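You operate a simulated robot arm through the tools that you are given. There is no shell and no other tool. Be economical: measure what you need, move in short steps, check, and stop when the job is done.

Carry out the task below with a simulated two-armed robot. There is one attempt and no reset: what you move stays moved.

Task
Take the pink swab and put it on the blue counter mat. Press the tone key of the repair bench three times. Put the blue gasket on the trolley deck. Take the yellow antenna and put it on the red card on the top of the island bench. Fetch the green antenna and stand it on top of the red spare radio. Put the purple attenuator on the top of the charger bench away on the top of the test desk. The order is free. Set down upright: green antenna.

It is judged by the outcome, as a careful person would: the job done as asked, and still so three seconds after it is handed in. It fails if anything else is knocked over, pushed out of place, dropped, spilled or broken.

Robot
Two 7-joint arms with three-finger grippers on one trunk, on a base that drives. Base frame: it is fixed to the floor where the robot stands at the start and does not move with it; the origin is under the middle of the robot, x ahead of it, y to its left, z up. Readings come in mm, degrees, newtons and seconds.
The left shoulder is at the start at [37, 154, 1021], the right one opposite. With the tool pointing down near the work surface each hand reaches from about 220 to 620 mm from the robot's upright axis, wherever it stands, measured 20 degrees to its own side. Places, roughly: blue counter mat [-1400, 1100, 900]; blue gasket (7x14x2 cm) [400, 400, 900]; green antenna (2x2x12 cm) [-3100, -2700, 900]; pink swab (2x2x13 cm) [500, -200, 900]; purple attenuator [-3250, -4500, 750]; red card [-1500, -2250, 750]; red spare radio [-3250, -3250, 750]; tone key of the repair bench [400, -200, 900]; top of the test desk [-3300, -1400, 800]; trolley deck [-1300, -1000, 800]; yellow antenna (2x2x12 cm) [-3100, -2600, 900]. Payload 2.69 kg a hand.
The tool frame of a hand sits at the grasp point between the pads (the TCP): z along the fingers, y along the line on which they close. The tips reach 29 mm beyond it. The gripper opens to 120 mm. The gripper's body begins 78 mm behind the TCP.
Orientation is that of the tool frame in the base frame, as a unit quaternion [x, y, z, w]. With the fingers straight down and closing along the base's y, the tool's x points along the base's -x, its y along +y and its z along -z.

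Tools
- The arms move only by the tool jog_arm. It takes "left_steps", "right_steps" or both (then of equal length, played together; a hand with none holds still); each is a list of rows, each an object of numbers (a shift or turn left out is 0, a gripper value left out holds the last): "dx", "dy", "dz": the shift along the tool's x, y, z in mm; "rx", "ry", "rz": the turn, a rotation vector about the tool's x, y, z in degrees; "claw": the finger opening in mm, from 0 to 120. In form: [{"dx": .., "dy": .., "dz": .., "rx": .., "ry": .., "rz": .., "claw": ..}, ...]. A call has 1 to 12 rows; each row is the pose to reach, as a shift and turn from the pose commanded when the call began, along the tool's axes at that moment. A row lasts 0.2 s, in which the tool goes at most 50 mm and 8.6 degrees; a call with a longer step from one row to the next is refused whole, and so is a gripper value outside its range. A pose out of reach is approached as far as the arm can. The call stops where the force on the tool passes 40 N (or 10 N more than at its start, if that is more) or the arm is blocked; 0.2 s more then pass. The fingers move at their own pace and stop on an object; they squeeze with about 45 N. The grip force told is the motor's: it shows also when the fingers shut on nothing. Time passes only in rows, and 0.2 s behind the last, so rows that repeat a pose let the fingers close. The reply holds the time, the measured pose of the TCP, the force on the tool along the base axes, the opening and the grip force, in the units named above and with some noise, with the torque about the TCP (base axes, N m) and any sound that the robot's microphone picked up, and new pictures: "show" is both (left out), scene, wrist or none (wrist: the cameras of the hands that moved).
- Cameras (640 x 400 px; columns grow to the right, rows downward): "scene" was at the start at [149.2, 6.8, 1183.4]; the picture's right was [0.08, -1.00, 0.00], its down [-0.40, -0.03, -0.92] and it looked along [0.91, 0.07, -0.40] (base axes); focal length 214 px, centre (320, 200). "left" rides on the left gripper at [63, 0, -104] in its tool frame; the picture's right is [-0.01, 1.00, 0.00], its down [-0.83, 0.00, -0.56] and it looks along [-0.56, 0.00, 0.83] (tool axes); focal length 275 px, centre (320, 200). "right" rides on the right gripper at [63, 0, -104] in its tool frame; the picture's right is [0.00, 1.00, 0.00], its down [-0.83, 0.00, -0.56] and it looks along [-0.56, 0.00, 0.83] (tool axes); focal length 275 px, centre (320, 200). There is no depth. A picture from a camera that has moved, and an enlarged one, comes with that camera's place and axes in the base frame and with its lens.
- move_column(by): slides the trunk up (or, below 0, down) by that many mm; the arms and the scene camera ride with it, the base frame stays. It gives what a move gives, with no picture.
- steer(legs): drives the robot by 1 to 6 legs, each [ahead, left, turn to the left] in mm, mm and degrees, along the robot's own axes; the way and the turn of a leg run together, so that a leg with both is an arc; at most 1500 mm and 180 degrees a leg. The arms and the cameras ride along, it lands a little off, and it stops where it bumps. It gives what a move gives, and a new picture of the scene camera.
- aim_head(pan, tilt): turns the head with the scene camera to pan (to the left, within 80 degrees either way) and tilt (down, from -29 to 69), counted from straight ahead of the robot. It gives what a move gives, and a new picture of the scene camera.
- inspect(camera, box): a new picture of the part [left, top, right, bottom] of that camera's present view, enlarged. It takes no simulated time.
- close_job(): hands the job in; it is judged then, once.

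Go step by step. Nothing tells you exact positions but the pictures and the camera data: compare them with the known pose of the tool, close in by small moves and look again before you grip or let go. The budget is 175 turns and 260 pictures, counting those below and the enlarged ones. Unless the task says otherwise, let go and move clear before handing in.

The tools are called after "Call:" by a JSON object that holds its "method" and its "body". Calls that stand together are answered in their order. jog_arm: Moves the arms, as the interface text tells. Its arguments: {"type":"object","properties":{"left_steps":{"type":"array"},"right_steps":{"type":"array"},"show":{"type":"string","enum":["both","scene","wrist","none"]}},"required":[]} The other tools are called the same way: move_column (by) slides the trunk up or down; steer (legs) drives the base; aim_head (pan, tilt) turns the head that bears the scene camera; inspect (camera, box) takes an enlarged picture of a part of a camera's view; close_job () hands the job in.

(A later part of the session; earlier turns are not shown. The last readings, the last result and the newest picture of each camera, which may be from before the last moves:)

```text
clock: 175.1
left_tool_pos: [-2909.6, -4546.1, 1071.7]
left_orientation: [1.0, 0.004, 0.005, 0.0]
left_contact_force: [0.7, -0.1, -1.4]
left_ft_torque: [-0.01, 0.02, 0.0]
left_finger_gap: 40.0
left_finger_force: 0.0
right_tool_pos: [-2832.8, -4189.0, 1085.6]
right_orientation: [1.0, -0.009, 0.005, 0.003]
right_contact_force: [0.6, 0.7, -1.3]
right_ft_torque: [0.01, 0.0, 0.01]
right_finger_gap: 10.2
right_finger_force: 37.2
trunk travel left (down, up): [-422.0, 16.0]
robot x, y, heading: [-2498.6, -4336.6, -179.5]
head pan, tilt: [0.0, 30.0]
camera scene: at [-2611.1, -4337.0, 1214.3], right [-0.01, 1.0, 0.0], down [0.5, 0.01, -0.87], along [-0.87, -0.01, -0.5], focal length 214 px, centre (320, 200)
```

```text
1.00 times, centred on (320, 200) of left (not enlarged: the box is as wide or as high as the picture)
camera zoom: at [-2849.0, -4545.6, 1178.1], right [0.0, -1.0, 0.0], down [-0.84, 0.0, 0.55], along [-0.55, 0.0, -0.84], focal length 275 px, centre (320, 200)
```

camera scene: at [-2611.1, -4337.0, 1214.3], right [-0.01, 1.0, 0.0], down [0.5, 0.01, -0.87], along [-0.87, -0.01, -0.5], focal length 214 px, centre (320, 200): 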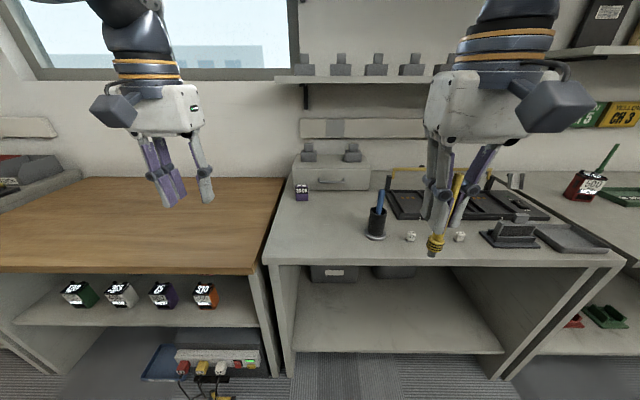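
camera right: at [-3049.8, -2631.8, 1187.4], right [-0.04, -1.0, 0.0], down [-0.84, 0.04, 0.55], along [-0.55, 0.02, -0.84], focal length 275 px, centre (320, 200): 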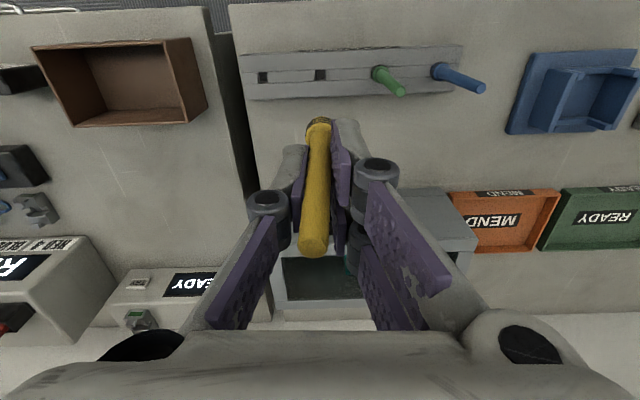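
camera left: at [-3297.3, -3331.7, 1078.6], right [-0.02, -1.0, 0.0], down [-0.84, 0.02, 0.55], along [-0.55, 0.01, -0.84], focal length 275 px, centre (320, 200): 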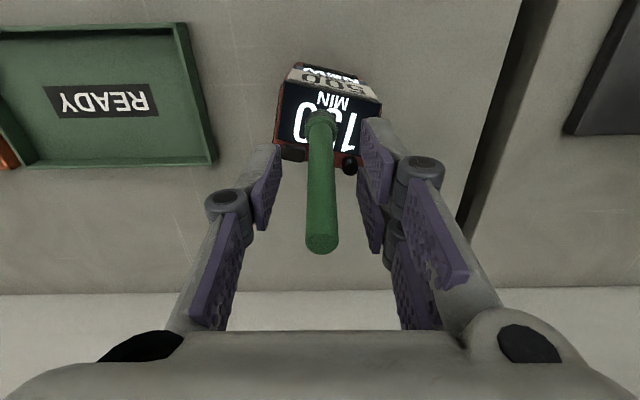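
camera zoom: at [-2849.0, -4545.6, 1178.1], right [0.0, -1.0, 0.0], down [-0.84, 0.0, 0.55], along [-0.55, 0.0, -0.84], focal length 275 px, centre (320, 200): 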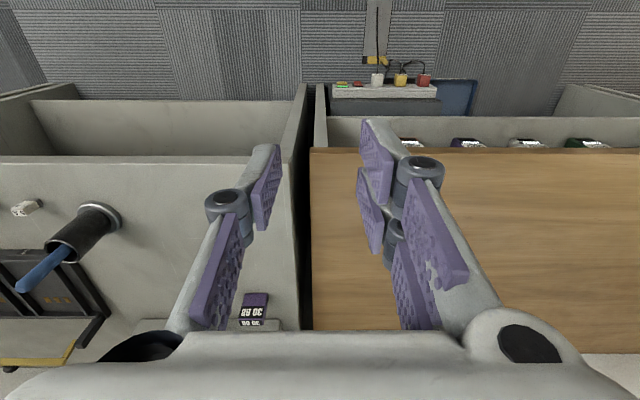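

The purple "30 DB" block is at about (-3326, -4414), z≈834. I'll drive up to it.

Call:
{"method": "steer", "body": {"legs": [[0, -115, 0], [285, 0, 0]]}}

Call:
{"method": "jog_arm", "body": {"left_steps": [{"dx": -30, "dz": 20, "claw": 80}, {"dx": -60, "dz": 45}, {"dx": -85, "dz": 80}], "show": "both"}}

```text
clock: 178.2
left_tool_pos: [-3196.7, -4430.6, 1072.5]
left_orientation: [1.0, 0.001, 0.005, 0.0]
left_contact_force: [-0.7, 0.3, 0.3]
left_ft_torque: [-0.04, -0.03, -0.01]
left_finger_gap: 39.9
left_finger_force: 0.1
right_tool_pos: [-3118.0, -4074.5, 1084.5]
right_orientation: [1.0, -0.012, 0.006, 0.003]
right_contact_force: [1.0, -0.5, 0.0]
right_ft_torque: [0.0, -0.01, -0.01]
right_finger_gap: 10.6
right_finger_force: 37.9
trunk travel left (down, up): [-422.0, 16.0]
robot x, y, heading: [-2784.8, -4221.1, -179.6]
head pan, tilt: [0.0, 30.0]
camera scene: at [-2897.0, -4223.4, 1214.2], right [-0.01, 1.0, 0.0], down [0.5, 0.0, -0.87], along [-0.87, 0.0, -0.5], focal length 214 px, centre (320, 200)
```

scene: 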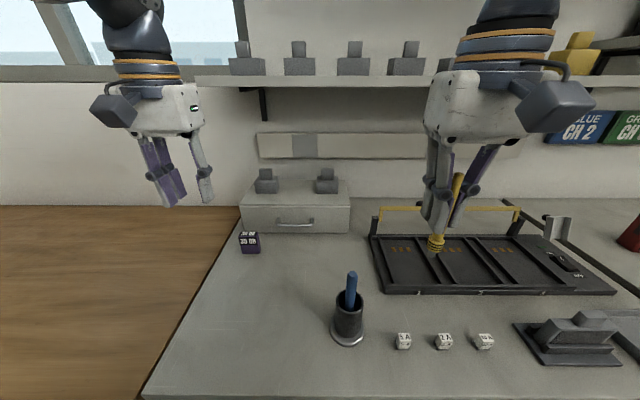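

```text
clock: 179.0
left_tool_pos: [-3281.6, -4430.9, 990.2]
left_orientation: [1.0, 0.001, 0.007, 0.001]
left_contact_force: [-1.3, 0.3, 0.6]
left_ft_torque: [-0.02, -0.05, 0.04]
left_finger_gap: 80.3
left_finger_force: 0.1
right_tool_pos: [-3117.7, -4074.5, 1086.1]
right_orientation: [1.0, -0.013, 0.006, 0.003]
right_contact_force: [-0.5, 0.3, 0.1]
right_ft_torque: [-0.02, -0.02, 0.0]
right_finger_gap: 10.3
right_finger_force: 37.9
trunk travel left (down, up): [-422.0, 16.0]
robot x, y, heading: [-2783.0, -4220.9, -179.4]
head pan, tilt: [0.0, 30.0]
camera scene: at [-2897.6, -4223.5, 1214.0], right [-0.01, 1.0, 0.0], down [0.5, 0.0, -0.87], along [-0.87, 0.0, -0.5], focal length 214 px, centre (320, 200)
camera left: at [-3220.0, -4431.7, 1096.3], right [0.0, -1.0, 0.0], down [-0.84, 0.0, 0.55], along [-0.55, 0.0, -0.84], focal length 275 px, centre (320, 200)
```

scene: 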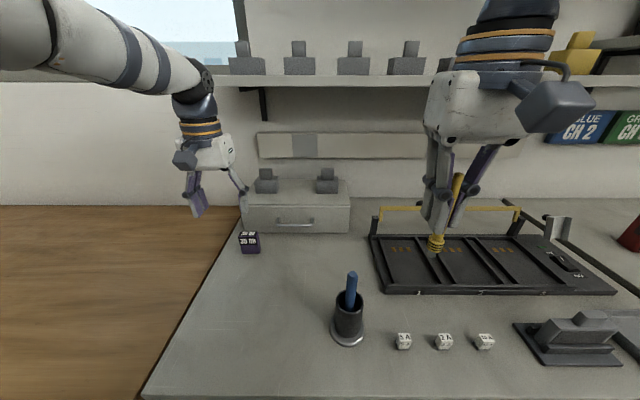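
left: 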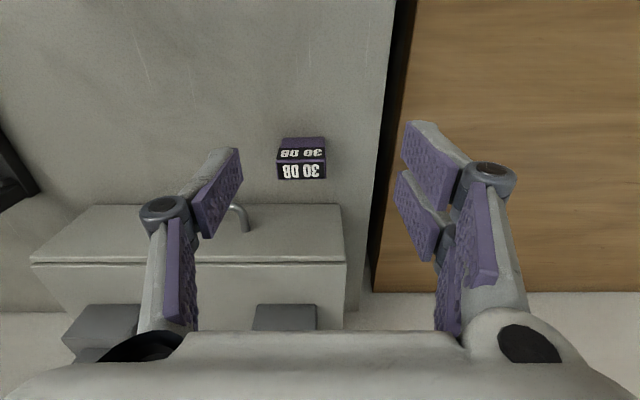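

Call:
{"method": "jog_arm", "body": {"left_steps": [{"dx": -25, "dy": -9, "dz": 15}, {"dx": -50, "dy": -18, "dz": 35}, {"dx": -65, "dy": -18, "dz": 70}, {"dx": -65, "dy": -18, "dz": 90}], "show": "wrist"}}

```text
clock: 180.0
left_tool_pos: [-3347.3, -4412.8, 901.8]
left_orientation: [1.0, 0.001, 0.006, 0.001]
left_contact_force: [0.4, 0.4, -0.7]
left_ft_torque: [-0.01, -0.03, 0.02]
left_finger_gap: 79.8
left_finger_force: 0.1
right_tool_pos: [-3117.2, -4075.1, 1084.8]
right_orientation: [1.0, -0.013, 0.004, 0.003]
right_contact_force: [0.5, 0.6, -0.4]
right_ft_torque: [0.0, 0.03, 0.02]
right_finger_gap: 10.2
right_finger_force: 37.3
trunk travel left (down, up): [-422.0, 16.0]
robot x, y, heading: [-2785.3, -4220.6, -179.7]
head pan, tilt: [0.0, 30.0]
camera left: at [-3284.7, -4413.1, 1008.1], right [0.0, -1.0, 0.0], down [-0.84, 0.0, 0.55], along [-0.55, 0.0, -0.84], focal length 275 px, centre (320, 200)
```

left: 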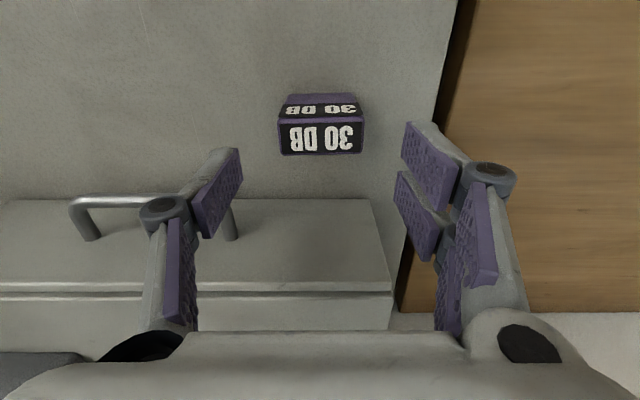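

Call:
{"method": "jog_arm", "body": {"left_steps": [{"dx": 8, "claw": 62}, {"dx": 8, "claw": 62, "dz": 15}, {"dx": 8, "dz": 30}, {"dx": 8, "dz": 45}, {"dx": 8, "dz": 57}], "show": "wrist"}}

Call:
{"method": "inspect", "body": {"camera": "scene", "box": [170, 160, 330, 280]}}

```text
clock: 181.2
left_tool_pos: [-3337.2, -4412.5, 844.3]
left_orientation: [1.0, 0.002, 0.006, 0.001]
left_contact_force: [-0.5, 0.3, -0.2]
left_ft_torque: [0.0, 0.0, -0.04]
left_finger_gap: 61.9
left_finger_force: 0.0
right_tool_pos: [-3116.8, -4073.4, 1085.9]
right_orientation: [1.0, -0.013, 0.005, 0.003]
right_contact_force: [-0.6, 0.7, -0.5]
right_ft_torque: [-0.02, 0.01, 0.0]
right_finger_gap: 10.2
right_finger_force: 37.4
trunk travel left (down, up): [-422.0, 16.0]
robot x, y, heading: [-2785.2, -4224.7, -179.6]
head pan, tilt: [0.0, 30.0]
camera left: at [-3275.9, -4413.0, 950.0], right [0.0, -1.0, 0.0], down [-0.84, 0.0, 0.55], along [-0.55, 0.0, -0.84], focal length 275 px, centre (320, 200)
```

left: 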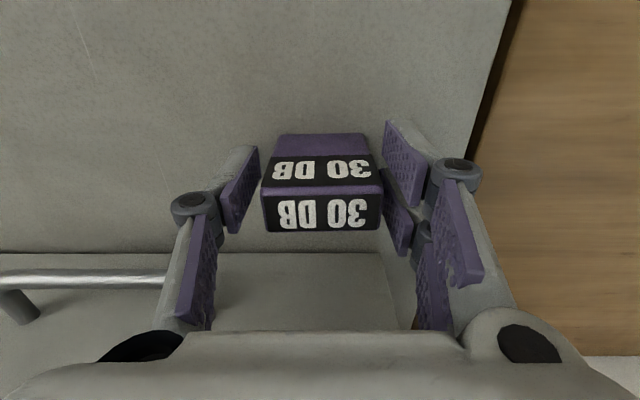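

```text
3.33 times, centred on (250, 220) of scene
camera zoom: at [-2896.7, -4223.4, 1214.2], right [-0.01, 1.0, 0.0], down [0.5, 0.0, -0.87], along [-0.87, 0.0, -0.5], focal length 715 px, centre (553, 133)
```

zoom: 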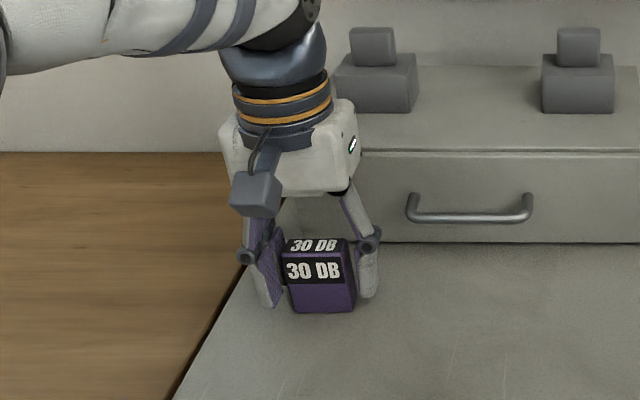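

Call:
{"method": "jog_arm", "body": {"left_steps": [{"dx": -4, "dz": 4, "claw": 45}, {"dx": -4, "dz": 4, "claw": 20}, {"dx": -4, "dz": 4, "claw": 20}, {"dx": -4, "dz": 4, "claw": 20}], "show": "none"}}

Call:
{"method": "jog_arm", "body": {"left_steps": [{"dz": -15}, {"dz": -50}, {"dz": -95}, {"dz": -130}], "show": "both"}}

```text
clock: 182.2
left_tool_pos: [-3340.5, -4413.6, 843.4]
left_orientation: [1.0, 0.002, 0.003, 0.001]
left_contact_force: [2.9, -1.8, 22.0]
left_ft_torque: [0.01, -0.24, 0.02]
left_finger_gap: 47.4
left_finger_force: 45.1
right_tool_pos: [-3114.8, -4072.8, 1087.5]
right_orientation: [1.0, -0.013, 0.004, 0.003]
right_contact_force: [-0.2, 0.2, 0.6]
right_ft_torque: [-0.03, 0.0, 0.0]
right_finger_gap: 10.3
right_finger_force: 37.6
trunk travel left (down, up): [-422.0, 16.0]
robot x, y, heading: [-2784.4, -4219.2, -180.1]
head pan, tilt: [0.0, 30.0]
```

```text
clock: 183.2
left_tool_pos: [-3342.8, -4414.2, 968.7]
left_orientation: [1.0, 0.001, 0.005, 0.0]
left_contact_force: [-0.4, -0.3, -0.5]
left_ft_torque: [0.0, 0.04, -0.01]
left_finger_gap: 47.0
left_finger_force: 44.9
right_tool_pos: [-3117.9, -4073.1, 1085.2]
right_orientation: [1.0, -0.012, 0.006, 0.003]
right_contact_force: [0.1, 0.7, -1.1]
right_ft_torque: [-0.01, 0.0, -0.04]
right_finger_gap: 10.0
right_finger_force: 37.6
trunk travel left (down, up): [-422.0, 16.0]
robot x, y, heading: [-2782.5, -4224.2, -179.6]
head pan, tilt: [0.0, 30.0]
camera scene: at [-2896.7, -4223.4, 1214.2], right [-0.01, 1.0, 0.0], down [0.5, 0.0, -0.87], along [-0.87, 0.0, -0.5], focal length 214 px, centre (320, 200)
camera left: at [-3280.8, -4415.4, 1075.2], right [0.0, -1.0, 0.0], down [-0.84, 0.0, 0.55], along [-0.55, 0.0, -0.84], focal length 275 px, centre (320, 200)
```

scene: 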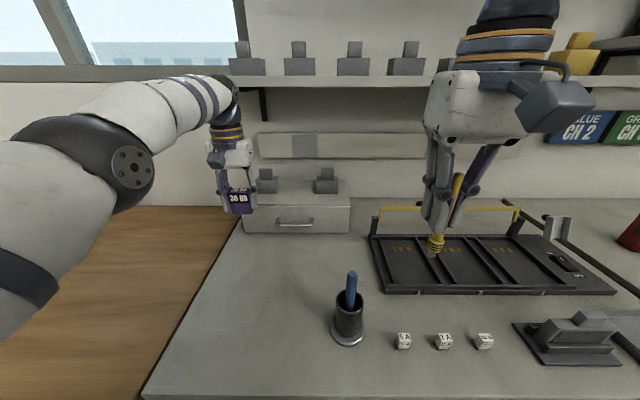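
left: 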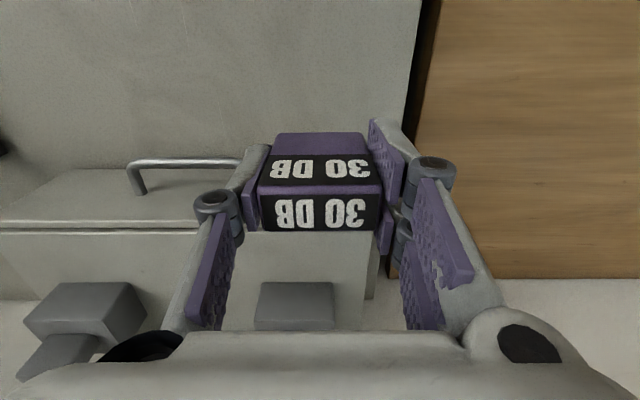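

The attenuator is held. I'll retract the hand, back off and strafe to the test desk.

Call:
{"method": "jog_arm", "body": {"left_steps": [{"dx": 45, "dz": -20}, {"dx": 90, "dz": -45}, {"dx": 130, "dz": -65}], "show": "none"}}

Call:
{"method": "steer", "body": {"legs": [[-330, 0, 0], [0, -1400, 0], [0, -1200, 0]]}}

```text
refused: row 2 steps farther than a row can; nothing moved
```

```text
clock: 205.1
left_tool_pos: [-3000.5, -1791.8, 969.9]
left_orientation: [1.0, -0.004, 0.006, 0.0]
left_contact_force: [0.7, -0.4, -1.0]
left_ft_torque: [-0.04, 0.02, -0.02]
left_finger_gap: 47.1
left_finger_force: 45.1
right_tool_pos: [-2770.9, -1453.2, 1085.5]
right_orientation: [1.0, -0.018, 0.005, 0.003]
right_contact_force: [0.6, 0.0, -0.3]
right_ft_torque: [0.0, -0.01, -0.02]
right_finger_gap: 10.3
right_finger_force: 37.5
trunk travel left (down, up): [-422.0, 16.0]
robot x, y, heading: [-2440.9, -1604.7, 179.5]
head pan, tilt: [0.0, 30.0]
camera scene: at [-2553.2, -1605.1, 1214.2], right [0.01, 1.0, 0.0], down [0.5, 0.0, -0.87], along [-0.87, 0.01, -0.5], focal length 214 px, centre (320, 200)
```

scene: 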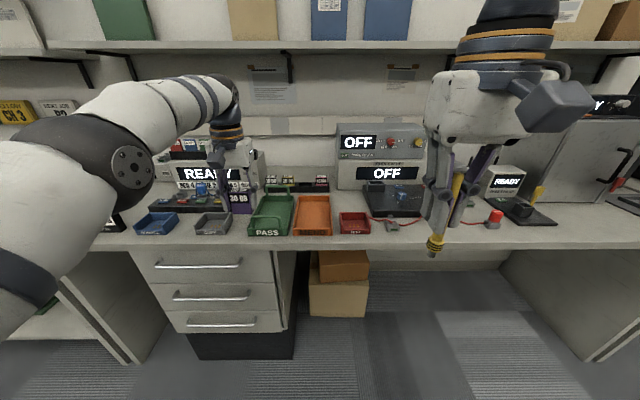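

Call:
{"method": "inspect", "body": {"camera": "scene", "box": [100, 130, 370, 260]}}

Call:
{"method": "inspect", "body": {"camera": "scene", "box": [330, 100, 640, 260]}}

```text
2.37 times, centred on (235, 195) of scene
camera zoom: at [-2553.2, -1605.1, 1214.2], right [0.01, 1.0, 0.0], down [0.5, 0.0, -0.87], along [-0.87, 0.01, -0.5], focal length 508 px, centre (522, 212)
```

zoom: 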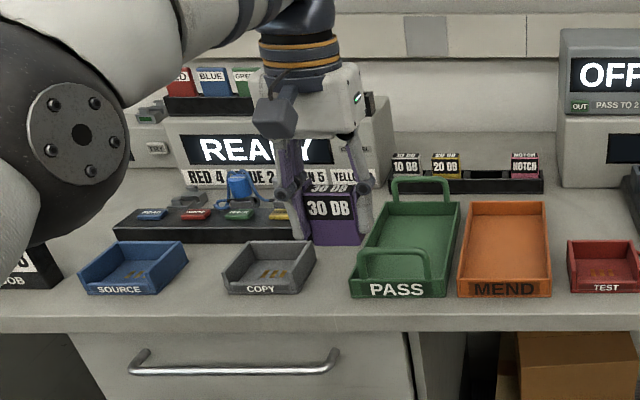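

```text
2.06 times, centred on (485, 180) of scene
camera zoom: at [-2553.2, -1605.1, 1214.2], right [0.01, 1.0, 0.0], down [0.5, 0.0, -0.87], along [-0.87, 0.01, -0.5], focal length 443 px, centre (-21, 241)
```

zoom: 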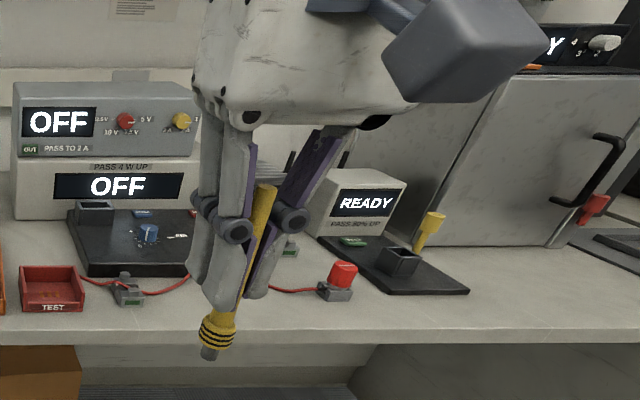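

The desk has an attenuator rack and many items; I want a clear area. The right-hand end in front of the metal cabinet looks free, so I'll shift right and look.

Call:
{"method": "jog_arm", "body": {"left_steps": [{"dx": 40, "dz": -20}, {"dx": 80, "dz": -40}, {"dx": 120, "dz": -60}], "show": "none"}}

Call:
{"method": "steer", "body": {"legs": [[0, -750, 0]]}}

```text
clock: 205.9
left_tool_pos: [-2878.5, -1791.8, 1031.5]
left_orientation: [1.0, -0.005, 0.003, 0.001]
left_contact_force: [0.4, 0.4, -1.0]
left_ft_torque: [-0.01, 0.03, 0.0]
left_finger_gap: 47.3
left_finger_force: 45.0
right_tool_pos: [-2770.8, -1453.9, 1086.8]
right_orientation: [1.0, -0.018, 0.004, 0.003]
right_contact_force: [0.3, 0.2, -0.8]
right_ft_torque: [-0.02, 0.04, 0.03]
right_finger_gap: 10.1
right_finger_force: 37.4
trunk travel left (down, up): [-422.0, 16.0]
robot x, y, heading: [-2438.1, -1605.4, 179.9]
head pan, tilt: [0.0, 30.0]
```

```text
clock: 212.0
left_tool_pos: [-2873.9, -1043.7, 1030.0]
left_orientation: [1.0, -0.009, 0.006, 0.0]
left_contact_force: [-0.1, 0.5, 0.0]
left_ft_torque: [0.0, 0.01, 0.0]
left_finger_gap: 47.0
left_finger_force: 44.8
right_tool_pos: [-2763.5, -705.0, 1085.1]
right_orientation: [1.0, -0.022, 0.005, 0.003]
right_contact_force: [-0.5, 0.5, -0.5]
right_ft_torque: [-0.01, 0.02, -0.01]
right_finger_gap: 10.3
right_finger_force: 38.1
trunk travel left (down, up): [-422.0, 16.0]
robot x, y, heading: [-2432.5, -861.8, 179.2]
head pan, tilt: [0.0, 30.0]
camera scene: at [-2545.6, -858.3, 1214.3], right [0.01, 1.0, 0.0], down [0.5, -0.01, -0.87], along [-0.87, 0.01, -0.5], focal length 214 px, centre (320, 200)
```

scene: 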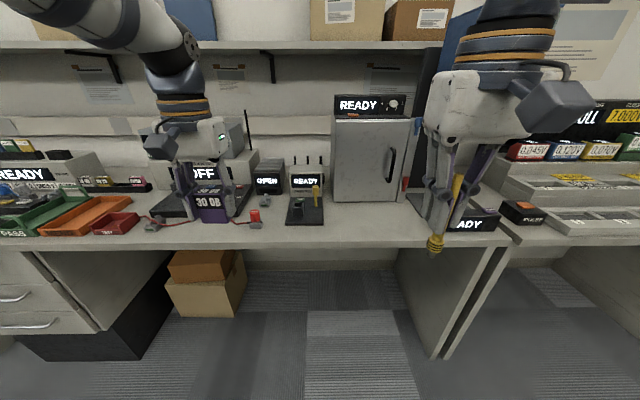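

There is a clear strip in front of the metal cabinet near (-3100, -715). I'll position the left hand above it.

Call:
{"method": "steer", "body": {"legs": [[0, -325, 0], [215, 0, 0]]}}

Call:
{"method": "inspect", "body": {"camera": "left", "box": [0, 0, 640, 400]}}

```text
clock: 216.3
left_tool_pos: [-3077.4, -721.7, 1029.3]
left_orientation: [1.0, -0.007, 0.006, 0.0]
left_contact_force: [0.5, -0.6, -1.0]
left_ft_torque: [-0.02, -0.02, 0.0]
left_finger_gap: 47.2
left_finger_force: 44.5
right_tool_pos: [-2968.1, -382.6, 1085.4]
right_orientation: [1.0, -0.021, 0.006, 0.002]
right_contact_force: [-0.8, -0.9, 0.1]
right_ft_torque: [0.0, -0.04, -0.01]
right_finger_gap: 10.4
right_finger_force: 37.8
trunk travel left (down, up): [-422.0, 16.0]
robot x, y, heading: [-2636.6, -534.6, 179.2]
head pan, tilt: [0.0, 30.0]
camera scene: at [-2750.1, -536.1, 1214.2], right [0.01, 1.0, 0.0], down [0.5, -0.01, -0.87], along [-0.87, 0.01, -0.5], focal length 214 px, centre (320, 200)
```

scene: 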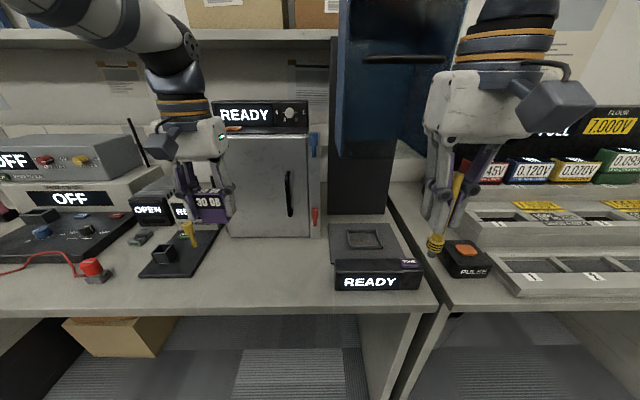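

```text
1.00 times, centred on (320, 200) of left (not enlarged: the box is as wide or as high as the picture)
camera zoom: at [-3017.1, -723.1, 1135.5], right [-0.02, -1.0, 0.0], down [-0.84, 0.02, 0.55], along [-0.55, 0.01, -0.84], focal length 275 px, centre (320, 200)
```

zoom: 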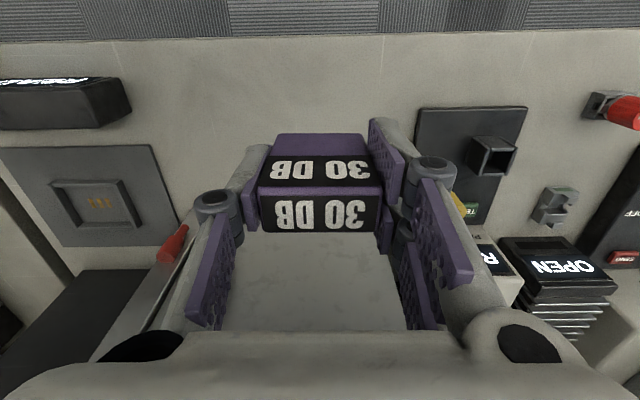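

Call:
{"method": "jog_arm", "body": {"left_steps": [{"dx": -22, "dy": -4, "dz": 40}, {"dx": -43, "dy": -8, "dz": 80}, {"dx": -43, "dy": -8, "dz": 125}, {"dx": -43, "dy": -8, "dz": 160}], "show": "both"}}

```text
clock: 217.3
left_tool_pos: [-3120.6, -713.1, 868.9]
left_orientation: [1.0, -0.008, 0.005, 0.0]
left_contact_force: [-0.2, -0.3, 0.0]
left_ft_torque: [0.01, -0.04, -0.02]
left_finger_gap: 46.9
left_finger_force: 45.0
right_tool_pos: [-2967.4, -382.0, 1084.9]
right_orientation: [1.0, -0.02, 0.006, 0.002]
right_contact_force: [-0.7, 0.1, -0.4]
right_ft_torque: [0.0, 0.01, -0.01]
right_finger_gap: 10.1
right_finger_force: 37.4
trunk travel left (down, up): [-422.0, 16.0]
robot x, y, heading: [-2635.6, -539.1, 179.1]
head pan, tilt: [0.0, 30.0]
camera scene: at [-2750.1, -536.1, 1214.1], right [0.01, 1.0, 0.0], down [0.5, -0.01, -0.87], along [-0.87, 0.01, -0.5], focal length 214 px, centre (320, 200)
camera left: at [-3059.3, -714.9, 975.6], right [-0.02, -1.0, 0.0], down [-0.84, 0.02, 0.55], along [-0.55, 0.01, -0.84], focal length 275 px, centre (320, 200)
```

scene: 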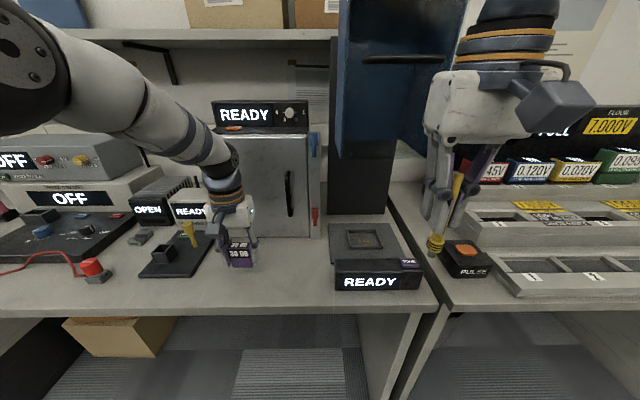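
left: 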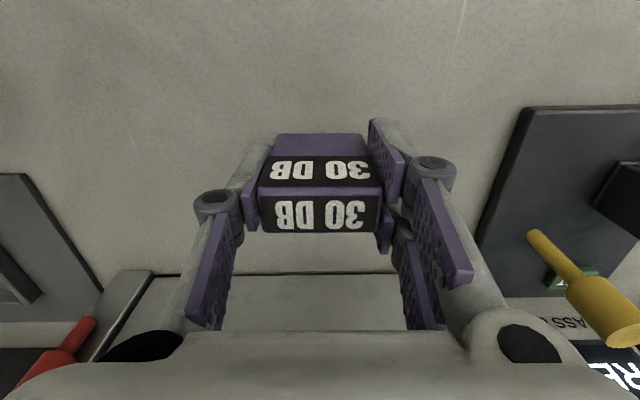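

Call:
{"method": "jog_arm", "body": {"left_steps": [{"dz": 10}, {"dz": 16}, {"dz": 19}, {"dz": 22}, {"dz": 25}, {"dz": 28}, {"dz": 31}], "show": "none"}}

Call:
{"method": "inspect", "body": {"camera": "scene", "box": [150, 180, 330, 310]}}

```text
clock: 218.9
left_tool_pos: [-3118.4, -711.8, 842.3]
left_orientation: [1.0, -0.008, 0.001, 0.001]
left_contact_force: [5.2, 0.5, 24.5]
left_ft_torque: [0.1, -0.32, 0.02]
left_finger_gap: 47.0
left_finger_force: 45.2
right_tool_pos: [-2965.3, -382.6, 1088.2]
right_orientation: [1.0, -0.021, 0.004, 0.002]
right_contact_force: [-0.7, -0.2, -0.4]
right_ft_torque: [0.02, -0.01, -0.01]
right_finger_gap: 10.4
right_finger_force: 37.1
trunk travel left (down, up): [-422.0, 16.0]
robot x, y, heading: [-2637.4, -537.4, 179.4]
head pan, tilt: [0.0, 30.0]
```

```text
3.08 times, centred on (240, 245) of scene
camera zoom: at [-2746.7, -535.5, 1215.1], right [0.01, 1.0, 0.0], down [0.5, -0.01, -0.87], along [-0.87, 0.01, -0.5], focal length 660 px, centre (566, 62)
```

zoom: 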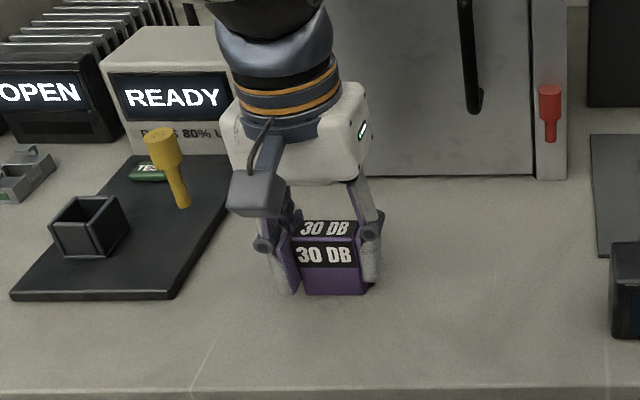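

It rests on the desk. I'll ease off, open and lift.

Call:
{"method": "jog_arm", "body": {"left_steps": [{"dz": -4}, {"dz": -4, "claw": 55}, {"dz": -4, "claw": 64}, {"dz": -4, "claw": 64}, {"dz": -30}, {"dz": -75}, {"dz": -120}, {"dz": -160}], "show": "scene"}}

Call:
{"method": "inspect", "body": {"camera": "scene", "box": [150, 180, 330, 310]}}

```text
clock: 220.7
left_tool_pos: [-3119.7, -713.7, 999.1]
left_orientation: [1.0, -0.008, 0.006, 0.001]
left_contact_force: [0.2, -0.3, 0.0]
left_ft_torque: [-0.02, 0.04, -0.03]
left_finger_gap: 63.8
left_finger_force: 0.1
right_tool_pos: [-2967.3, -382.3, 1085.9]
right_orientation: [1.0, -0.021, 0.005, 0.003]
right_contact_force: [-0.3, -0.1, -1.1]
right_ft_torque: [-0.02, 0.0, 0.01]
right_finger_gap: 10.3
right_finger_force: 37.3
trunk travel left (down, up): [-422.0, 16.0]
robot x, y, heading: [-2633.5, -536.6, 179.2]
head pan, tilt: [0.0, 30.0]
camera scene: at [-2749.1, -535.9, 1214.3], right [0.01, 1.0, 0.0], down [0.5, -0.01, -0.87], along [-0.87, 0.01, -0.5], focal length 214 px, centre (320, 200)
```

scene: 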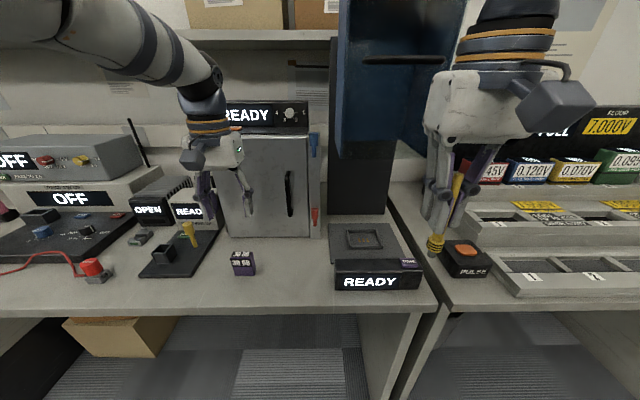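

```text
3.08 times, centred on (240, 245) of scene
camera zoom: at [-2749.1, -535.9, 1214.3], right [0.01, 1.0, 0.0], down [0.5, -0.01, -0.87], along [-0.87, 0.01, -0.5], focal length 660 px, centre (566, 62)
```

zoom: 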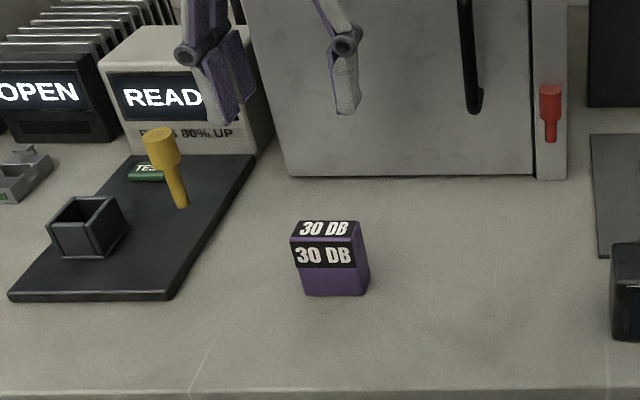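

The attenuator stands on the test desk. Finally the yellow antenna: I'll retract, turn toward the island bench and look.

Call:
{"method": "jog_arm", "body": {"left_steps": [{"dx": 40, "dz": -15}, {"dx": 80, "dz": -35}, {"dx": 120, "dz": -55}], "show": "none"}}

Call:
{"method": "steer", "body": {"legs": [[-200, 0, 0], [0, 1450, 0], [0, 0, 180]]}}

```text
clock: 221.5
left_tool_pos: [-2998.6, -716.1, 1056.3]
left_orientation: [1.0, -0.008, 0.003, 0.001]
left_contact_force: [1.1, 0.3, -0.1]
left_ft_torque: [-0.01, -0.01, -0.02]
left_finger_gap: 64.1
left_finger_force: 0.0
right_tool_pos: [-2966.7, -382.0, 1085.6]
right_orientation: [1.0, -0.021, 0.006, 0.003]
right_contact_force: [0.3, 0.6, -0.4]
right_ft_torque: [-0.02, 0.04, -0.02]
right_finger_gap: 10.2
right_finger_force: 37.5
trunk travel left (down, up): [-422.0, 16.0]
robot x, y, heading: [-2638.9, -538.9, 179.6]
head pan, tilt: [0.0, 30.0]
```

```text
clock: 241.1
left_tool_pos: [-2102.7, -1840.4, 1054.0]
left_orientation: [0.055, 0.998, 0.001, -0.005]
left_contact_force: [-0.6, -0.5, 0.5]
left_ft_torque: [-0.01, 0.02, -0.01]
left_finger_gap: 64.2
left_finger_force: 0.1
right_tool_pos: [-2164.8, -2169.3, 1085.1]
right_orientation: [0.068, 0.998, 0.003, -0.005]
right_contact_force: [-0.5, -0.1, 0.2]
right_ft_torque: [-0.01, 0.02, 0.0]
right_finger_gap: 10.1
right_finger_force: 37.8
trunk travel left (down, up): [-422.0, 16.0]
robot x, y, heading: [-2480.3, -1986.8, -6.2]
head pan, tilt: [0.0, 30.0]
camera scene: at [-2366.5, -1996.5, 1214.3], right [-0.11, -0.99, 0.0], down [-0.5, 0.05, -0.87], along [0.86, -0.09, -0.5], focal length 214 px, centre (320, 200)
```

scene: 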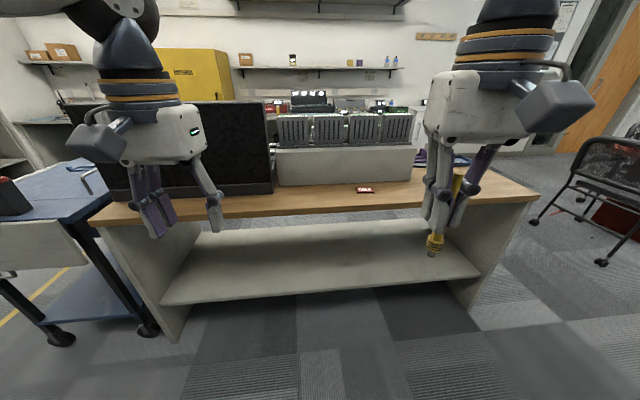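

Call:
{"method": "inspect", "body": {"camera": "scene", "box": [300, 160, 430, 220]}}

Call:
{"method": "inspect", "body": {"camera": "right", "box": [0, 0, 640, 400]}}

```text
4.92 times, centred on (365, 190) of scene
camera zoom: at [-2366.5, -1996.5, 1214.3], right [-0.11, -0.99, 0.0], down [-0.5, 0.05, -0.87], along [0.86, -0.09, -0.5], focal length 1056 px, centre (98, 249)
```

zoom: 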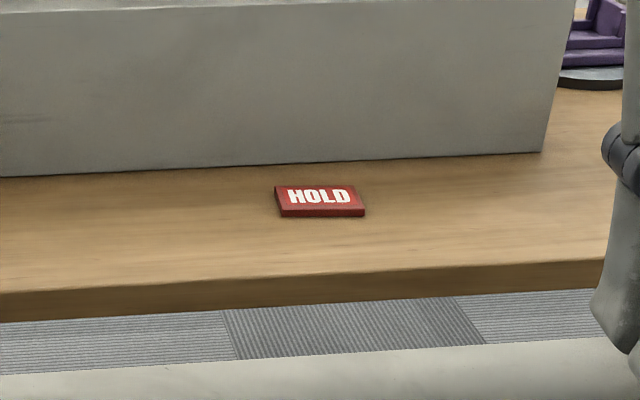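

```text
1.00 times, centred on (320, 200) of right (not enlarged: the box is as wide or as high as the picture)
camera zoom: at [-2227.6, -2159.9, 1189.2], right [0.13, 0.99, 0.0], down [0.83, -0.11, 0.55], along [0.54, -0.07, -0.84], focal length 275 px, centre (320, 200)
```

zoom: 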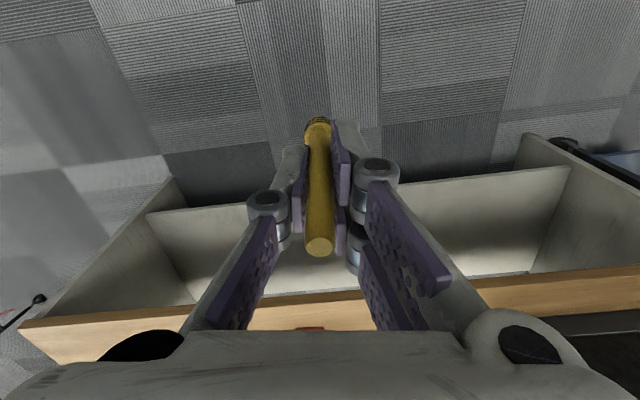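

The red "HOLD" card is on the island around (-1500, -2290). I'll straighten the heading and approach.

Call:
{"method": "steer", "body": {"legs": [[0, 0, 6], [0, -140, 0], [380, 0, 0]]}}

Call:
{"method": "inspect", "body": {"camera": "right", "box": [0, 0, 640, 400]}}

```text
clock: 245.4
left_tool_pos: [-1741.7, -1945.6, 1055.1]
left_orientation: [0.002, 1.0, 0.0, -0.006]
left_contact_force: [0.0, -0.1, -0.4]
left_ft_torque: [0.01, 0.01, 0.01]
left_finger_gap: 64.1
left_finger_force: 0.0
right_tool_pos: [-1769.6, -2281.0, 1085.7]
right_orientation: [0.017, 1.0, 0.003, -0.004]
right_contact_force: [0.2, 0.6, 0.2]
right_ft_torque: [0.04, 0.02, -0.02]
right_finger_gap: 10.1
right_finger_force: 37.9
trunk travel left (down, up): [-422.0, 16.0]
robot x, y, heading: [-2098.9, -2129.1, -0.1]
head pan, tilt: [0.0, 30.0]
camera scene: at [-1986.3, -2129.2, 1214.2], right [0.0, -1.0, 0.0], down [-0.5, 0.0, -0.87], along [0.87, 0.0, -0.5], focal length 214 px, centre (320, 200)
```

scene: 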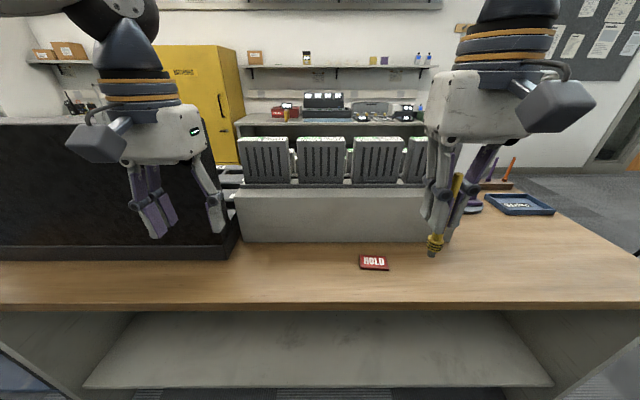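

```text
1.00 times, centred on (320, 200) of right (not enlarged: the box is as wide or as high as the picture)
camera zoom: at [-1831.1, -2277.3, 1189.1], right [0.03, 1.0, 0.0], down [0.84, -0.03, 0.55], along [0.55, -0.01, -0.84], focal length 275 px, centre (320, 200)
```

zoom: 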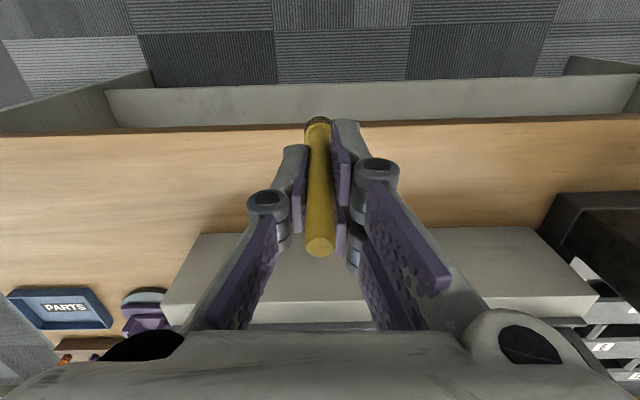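

The card is at about (-1594, -2266, 804). I'll move the right hand above it.

Call:
{"method": "jog_arm", "body": {"right_steps": [{"dx": -45, "dy": 4}, {"dx": -90, "dy": 8, "dz": 15}, {"dx": -135, "dy": 12, "dz": 35}, {"dx": -175, "dy": 15, "dz": 60}, {"dx": -175, "dy": 15, "dz": 95}], "show": "both"}}

Call:
{"method": "inspect", "body": {"camera": "right", "box": [220, 40, 420, 165]}}

Call:
{"method": "inspect", "body": {"camera": "scene", "box": [330, 150, 450, 290]}}

```text
clock: 246.6
left_tool_pos: [-1740.5, -1947.4, 1056.4]
left_orientation: [0.003, 1.0, 0.0, -0.004]
left_contact_force: [0.3, -0.7, 0.4]
left_ft_torque: [0.0, 0.02, 0.01]
left_finger_gap: 64.2
left_finger_force: 0.1
right_tool_pos: [-1593.3, -2270.9, 989.5]
right_orientation: [0.016, 1.0, 0.001, -0.005]
right_contact_force: [-0.4, 0.8, -0.6]
right_ft_torque: [0.04, -0.02, 0.01]
right_finger_gap: 10.3
right_finger_force: 37.1
trunk travel left (down, up): [-422.0, 16.0]
robot x, y, heading: [-2102.3, -2126.9, -0.1]
head pan, tilt: [0.0, 30.0]
camera scene: at [-1987.2, -2129.3, 1214.4], right [0.0, -1.0, 0.0], down [-0.5, 0.0, -0.87], along [0.87, 0.0, -0.5], focal length 214 px, centre (320, 200)
camera right: at [-1655.9, -2268.8, 1092.9], right [0.03, 1.0, 0.0], down [0.84, -0.03, 0.55], along [0.55, -0.01, -0.84], focal length 275 px, centre (320, 200)
```

scene: 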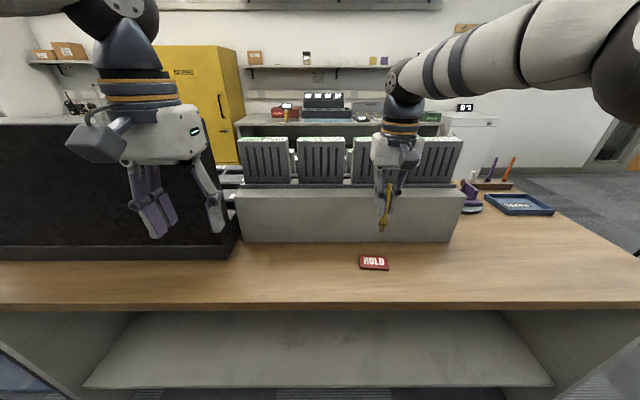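
right: 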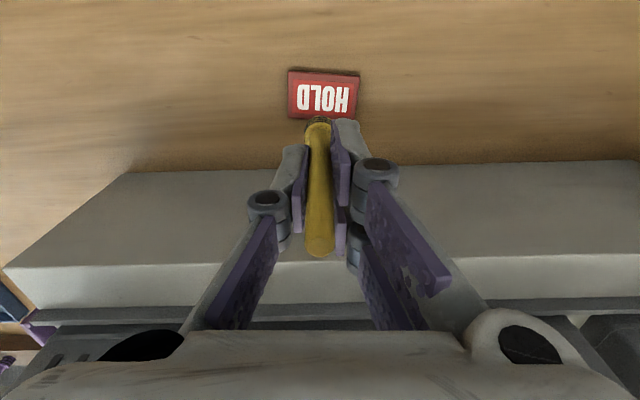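

```text
3.20 times, centred on (320, 102) of right
camera zoom: at [-1655.9, -2268.8, 1092.9], right [0.03, 1.0, 0.0], down [0.84, -0.03, 0.55], along [0.55, -0.01, -0.84], focal length 881 px, centre (320, 512)
```

zoom: 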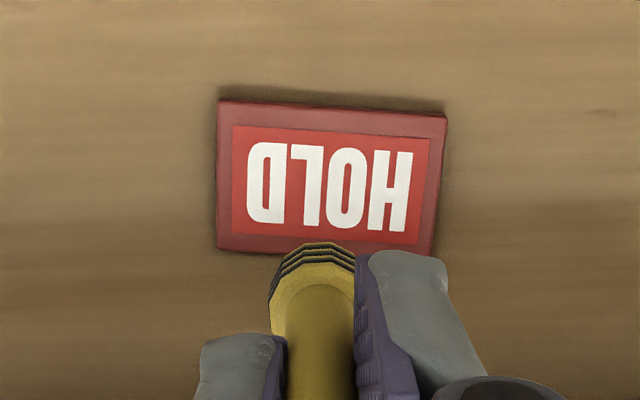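

```text
2.86 times, centred on (390, 220) of scene
camera zoom: at [-1987.2, -2129.3, 1214.4], right [0.0, -1.0, 0.0], down [-0.5, 0.0, -0.87], along [0.87, 0.0, -0.5], focal length 613 px, centre (120, 143)
```

zoom: 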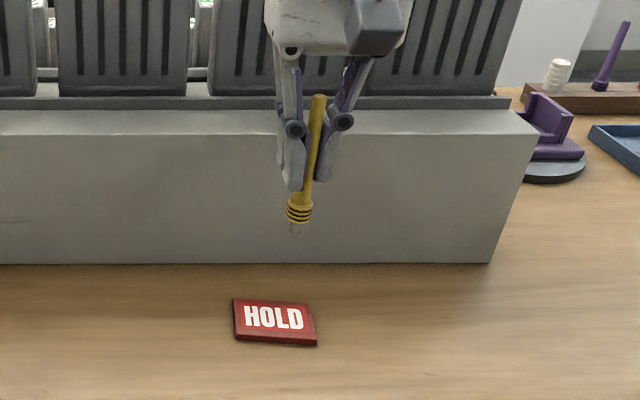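

Aligned with the card's centre. Lowering.

Call:
{"method": "jog_arm", "body": {"right_steps": [{"dy": 3.5, "dz": 40}, {"dy": 3.5, "dz": 75}, {"dy": 3.5, "dz": 84}], "show": "none"}}

Call:
{"method": "inspect", "body": {"camera": "scene", "box": [330, 200, 430, 290]}}

Call:
{"method": "inspect", "body": {"camera": "right", "box": [220, 40, 420, 165]}}

```text
clock: 247.4
left_tool_pos: [-1741.1, -1946.2, 1054.2]
left_orientation: [0.002, 1.0, 0.001, -0.004]
left_contact_force: [-0.6, 0.6, 0.1]
left_ft_torque: [-0.03, -0.01, 0.0]
left_finger_gap: 64.3
left_finger_force: 0.1
right_tool_pos: [-1596.4, -2269.0, 905.4]
right_orientation: [0.017, 1.0, 0.001, -0.006]
right_contact_force: [-0.3, 0.1, -0.6]
right_ft_torque: [-0.04, -0.06, 0.05]
right_finger_gap: 10.3
right_finger_force: 38.1
trunk travel left (down, up): [-422.0, 16.0]
robot x, y, heading: [-2101.6, -2126.2, -0.4]
head pan, tilt: [0.0, 30.0]
```

```text
4.44 times, centred on (380, 245) of scene
camera zoom: at [-1986.8, -2129.2, 1214.3], right [0.0, -1.0, 0.0], down [-0.5, 0.0, -0.87], along [0.87, 0.0, -0.5], focal length 953 px, centre (53, 0)
```

zoom: 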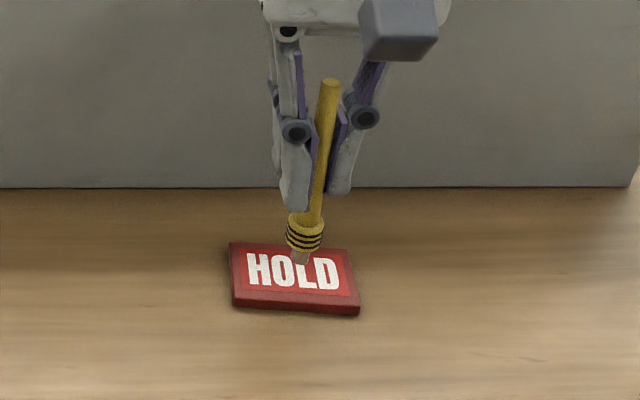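

```text
3.20 times, centred on (320, 102) of right
camera zoom: at [-1657.7, -2265.3, 1008.7], right [0.03, 1.0, 0.0], down [0.84, -0.03, 0.55], along [0.55, -0.01, -0.84], focal length 881 px, centre (320, 512)
```

zoom: 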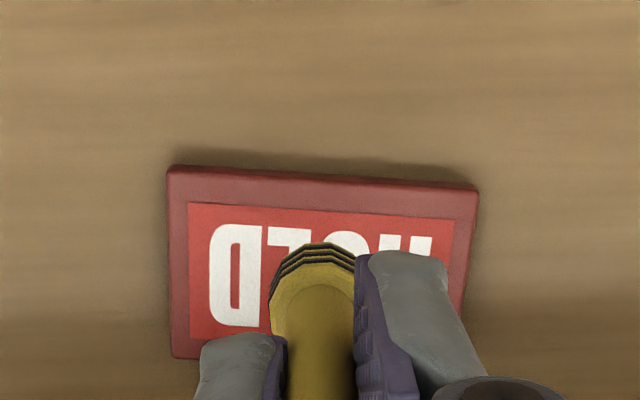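

Call:
{"method": "jog_arm", "body": {"right_steps": [{"dx": -3, "dz": 4}, {"dx": -3, "dz": 8}, {"dx": -3, "dz": 11}, {"dx": -3, "dz": 14}, {"dx": -3, "dz": 16}, {"dx": -3, "dz": 18}], "show": "none"}}

Call:
{"method": "inspect", "body": {"camera": "scene", "box": [330, 200, 430, 290]}}

```text
clock: 248.8
left_tool_pos: [-1739.5, -1947.0, 1054.0]
left_orientation: [0.003, 1.0, 0.0, -0.004]
left_contact_force: [0.2, -0.4, 0.2]
left_ft_torque: [0.01, -0.02, 0.02]
left_finger_gap: 63.8
left_finger_force: 0.1
right_tool_pos: [-1593.5, -2267.4, 885.5]
right_orientation: [0.016, 1.0, 0.002, -0.006]
right_contact_force: [-0.9, 0.3, 0.2]
right_ft_torque: [0.02, -0.01, 0.03]
right_finger_gap: 10.1
right_finger_force: 37.3
trunk travel left (down, up): [-422.0, 16.0]
robot x, y, heading: [-2100.2, -2131.3, -0.3]
head pan, tilt: [0.0, 30.0]
```

```text
4.44 times, centred on (380, 245) of scene
camera zoom: at [-1986.8, -2129.2, 1214.3], right [0.0, -1.0, 0.0], down [-0.5, 0.0, -0.87], along [0.87, 0.0, -0.5], focal length 953 px, centre (53, 0)
```

zoom: 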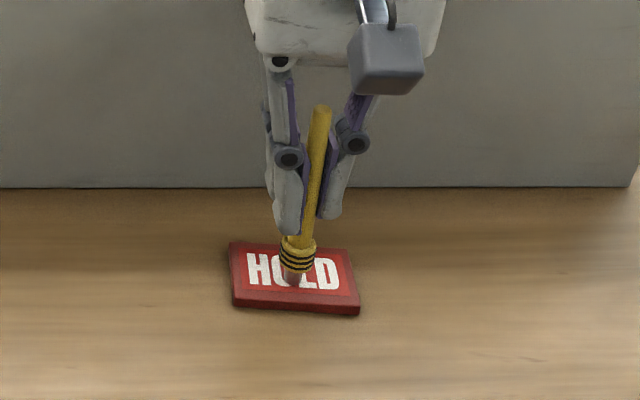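

Call:
{"method": "jog_arm", "body": {"right_steps": [{"dz": 2}, {"dz": 4}, {"dz": 6}, {"dz": 8}, {"dz": 9.5}], "show": "none"}}

Call:
{"method": "inspect", "body": {"camera": "scene", "box": [330, 200, 430, 290]}}

```text
clock: 250.0
left_tool_pos: [-1744.1, -1946.8, 1055.8]
left_orientation: [0.004, 1.0, 0.0, -0.004]
left_contact_force: [0.5, 0.0, 0.6]
left_ft_torque: [0.01, 0.01, -0.02]
left_finger_gap: 64.1
left_finger_force: 0.0
right_tool_pos: [-1594.1, -2266.6, 884.9]
right_orientation: [0.017, 1.0, 0.003, 0.001]
right_contact_force: [-7.8, -0.5, 30.8]
right_ft_torque: [-0.12, 0.73, 0.0]
right_finger_gap: 10.3
right_finger_force: 37.3
trunk travel left (down, up): [-422.0, 16.0]
robot x, y, heading: [-2099.7, -2130.3, -0.1]
head pan, tilt: [0.0, 30.0]
stopped in row 5 (right hand): the force on the tool passed its limit at 42 N (the readings are from after the stop); the commanded pose is now the measured one
```

```text
4.44 times, centred on (380, 245) of scene
camera zoom: at [-1990.0, -2128.9, 1214.7], right [0.0, -1.0, 0.0], down [-0.5, 0.0, -0.87], along [0.87, 0.0, -0.5], focal length 953 px, centre (53, 0)
```

zoom: 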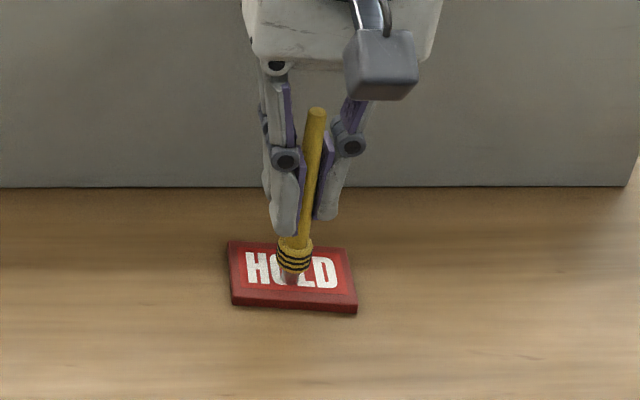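

Call:
{"method": "jog_arm", "body": {"right_steps": [{"dz": -2}, {"dz": -2}], "show": "none"}}

```text
clock: 250.6
left_tool_pos: [-1742.5, -1945.7, 1054.9]
left_orientation: [0.003, 1.0, 0.0, -0.004]
left_contact_force: [0.8, 0.0, 1.1]
left_ft_torque: [0.04, 0.01, 0.01]
left_finger_gap: 63.9
left_finger_force: 0.1
right_tool_pos: [-1592.3, -2264.9, 884.6]
right_orientation: [0.017, 1.0, 0.002, 0.0]
right_contact_force: [-2.9, 2.2, 29.2]
right_ft_torque: [0.09, 0.33, 0.05]
right_finger_gap: 10.2
right_finger_force: 36.9
trunk travel left (down, up): [-422.0, 16.0]
robot x, y, heading: [-2100.3, -2125.9, 0.1]
head pan, tilt: [0.0, 30.0]
```

Call:
{"method": "jog_arm", "body": {"right_steps": [{"dz": -2}, {"dz": -3.5}, {"dz": -3.5}], "show": "wrist"}}

Call:
{"method": "inspect", "body": {"camera": "scene", "box": [330, 200, 430, 290]}}

```text
clock: 251.4
left_tool_pos: [-1740.3, -1945.8, 1053.4]
left_orientation: [0.003, 1.0, 0.0, -0.005]
left_contact_force: [-0.4, 0.6, -0.1]
left_ft_torque: [0.01, 0.01, 0.0]
left_finger_gap: 64.0
left_finger_force: 0.1
right_tool_pos: [-1592.4, -2267.4, 885.5]
right_orientation: [0.017, 1.0, 0.003, -0.003]
right_contact_force: [2.3, 0.7, 13.1]
right_ft_torque: [0.11, -0.16, -0.01]
right_finger_gap: 10.5
right_finger_force: 37.0
trunk travel left (down, up): [-422.0, 16.0]
robot x, y, heading: [-2100.3, -2129.9, -0.2]
head pan, tilt: [0.0, 30.0]
camera right: at [-1654.9, -2264.2, 988.5], right [0.03, 1.0, 0.0], down [0.83, -0.03, 0.55], along [0.55, -0.01, -0.83], focal length 275 px, centre (320, 200)
```

right: 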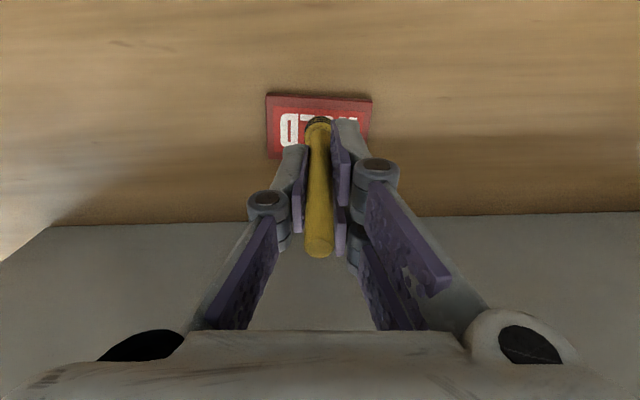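

```text
4.44 times, centred on (380, 245) of scene
camera zoom: at [-1987.1, -2128.9, 1214.1], right [0.0, -1.0, 0.0], down [-0.5, 0.0, -0.87], along [0.87, 0.0, -0.5], focal length 953 px, centre (53, 0)
```

zoom: 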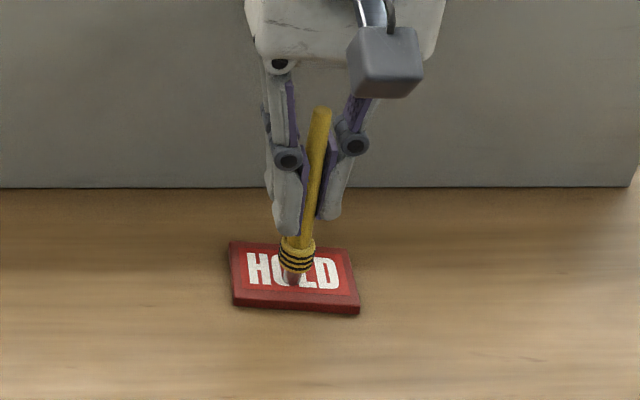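

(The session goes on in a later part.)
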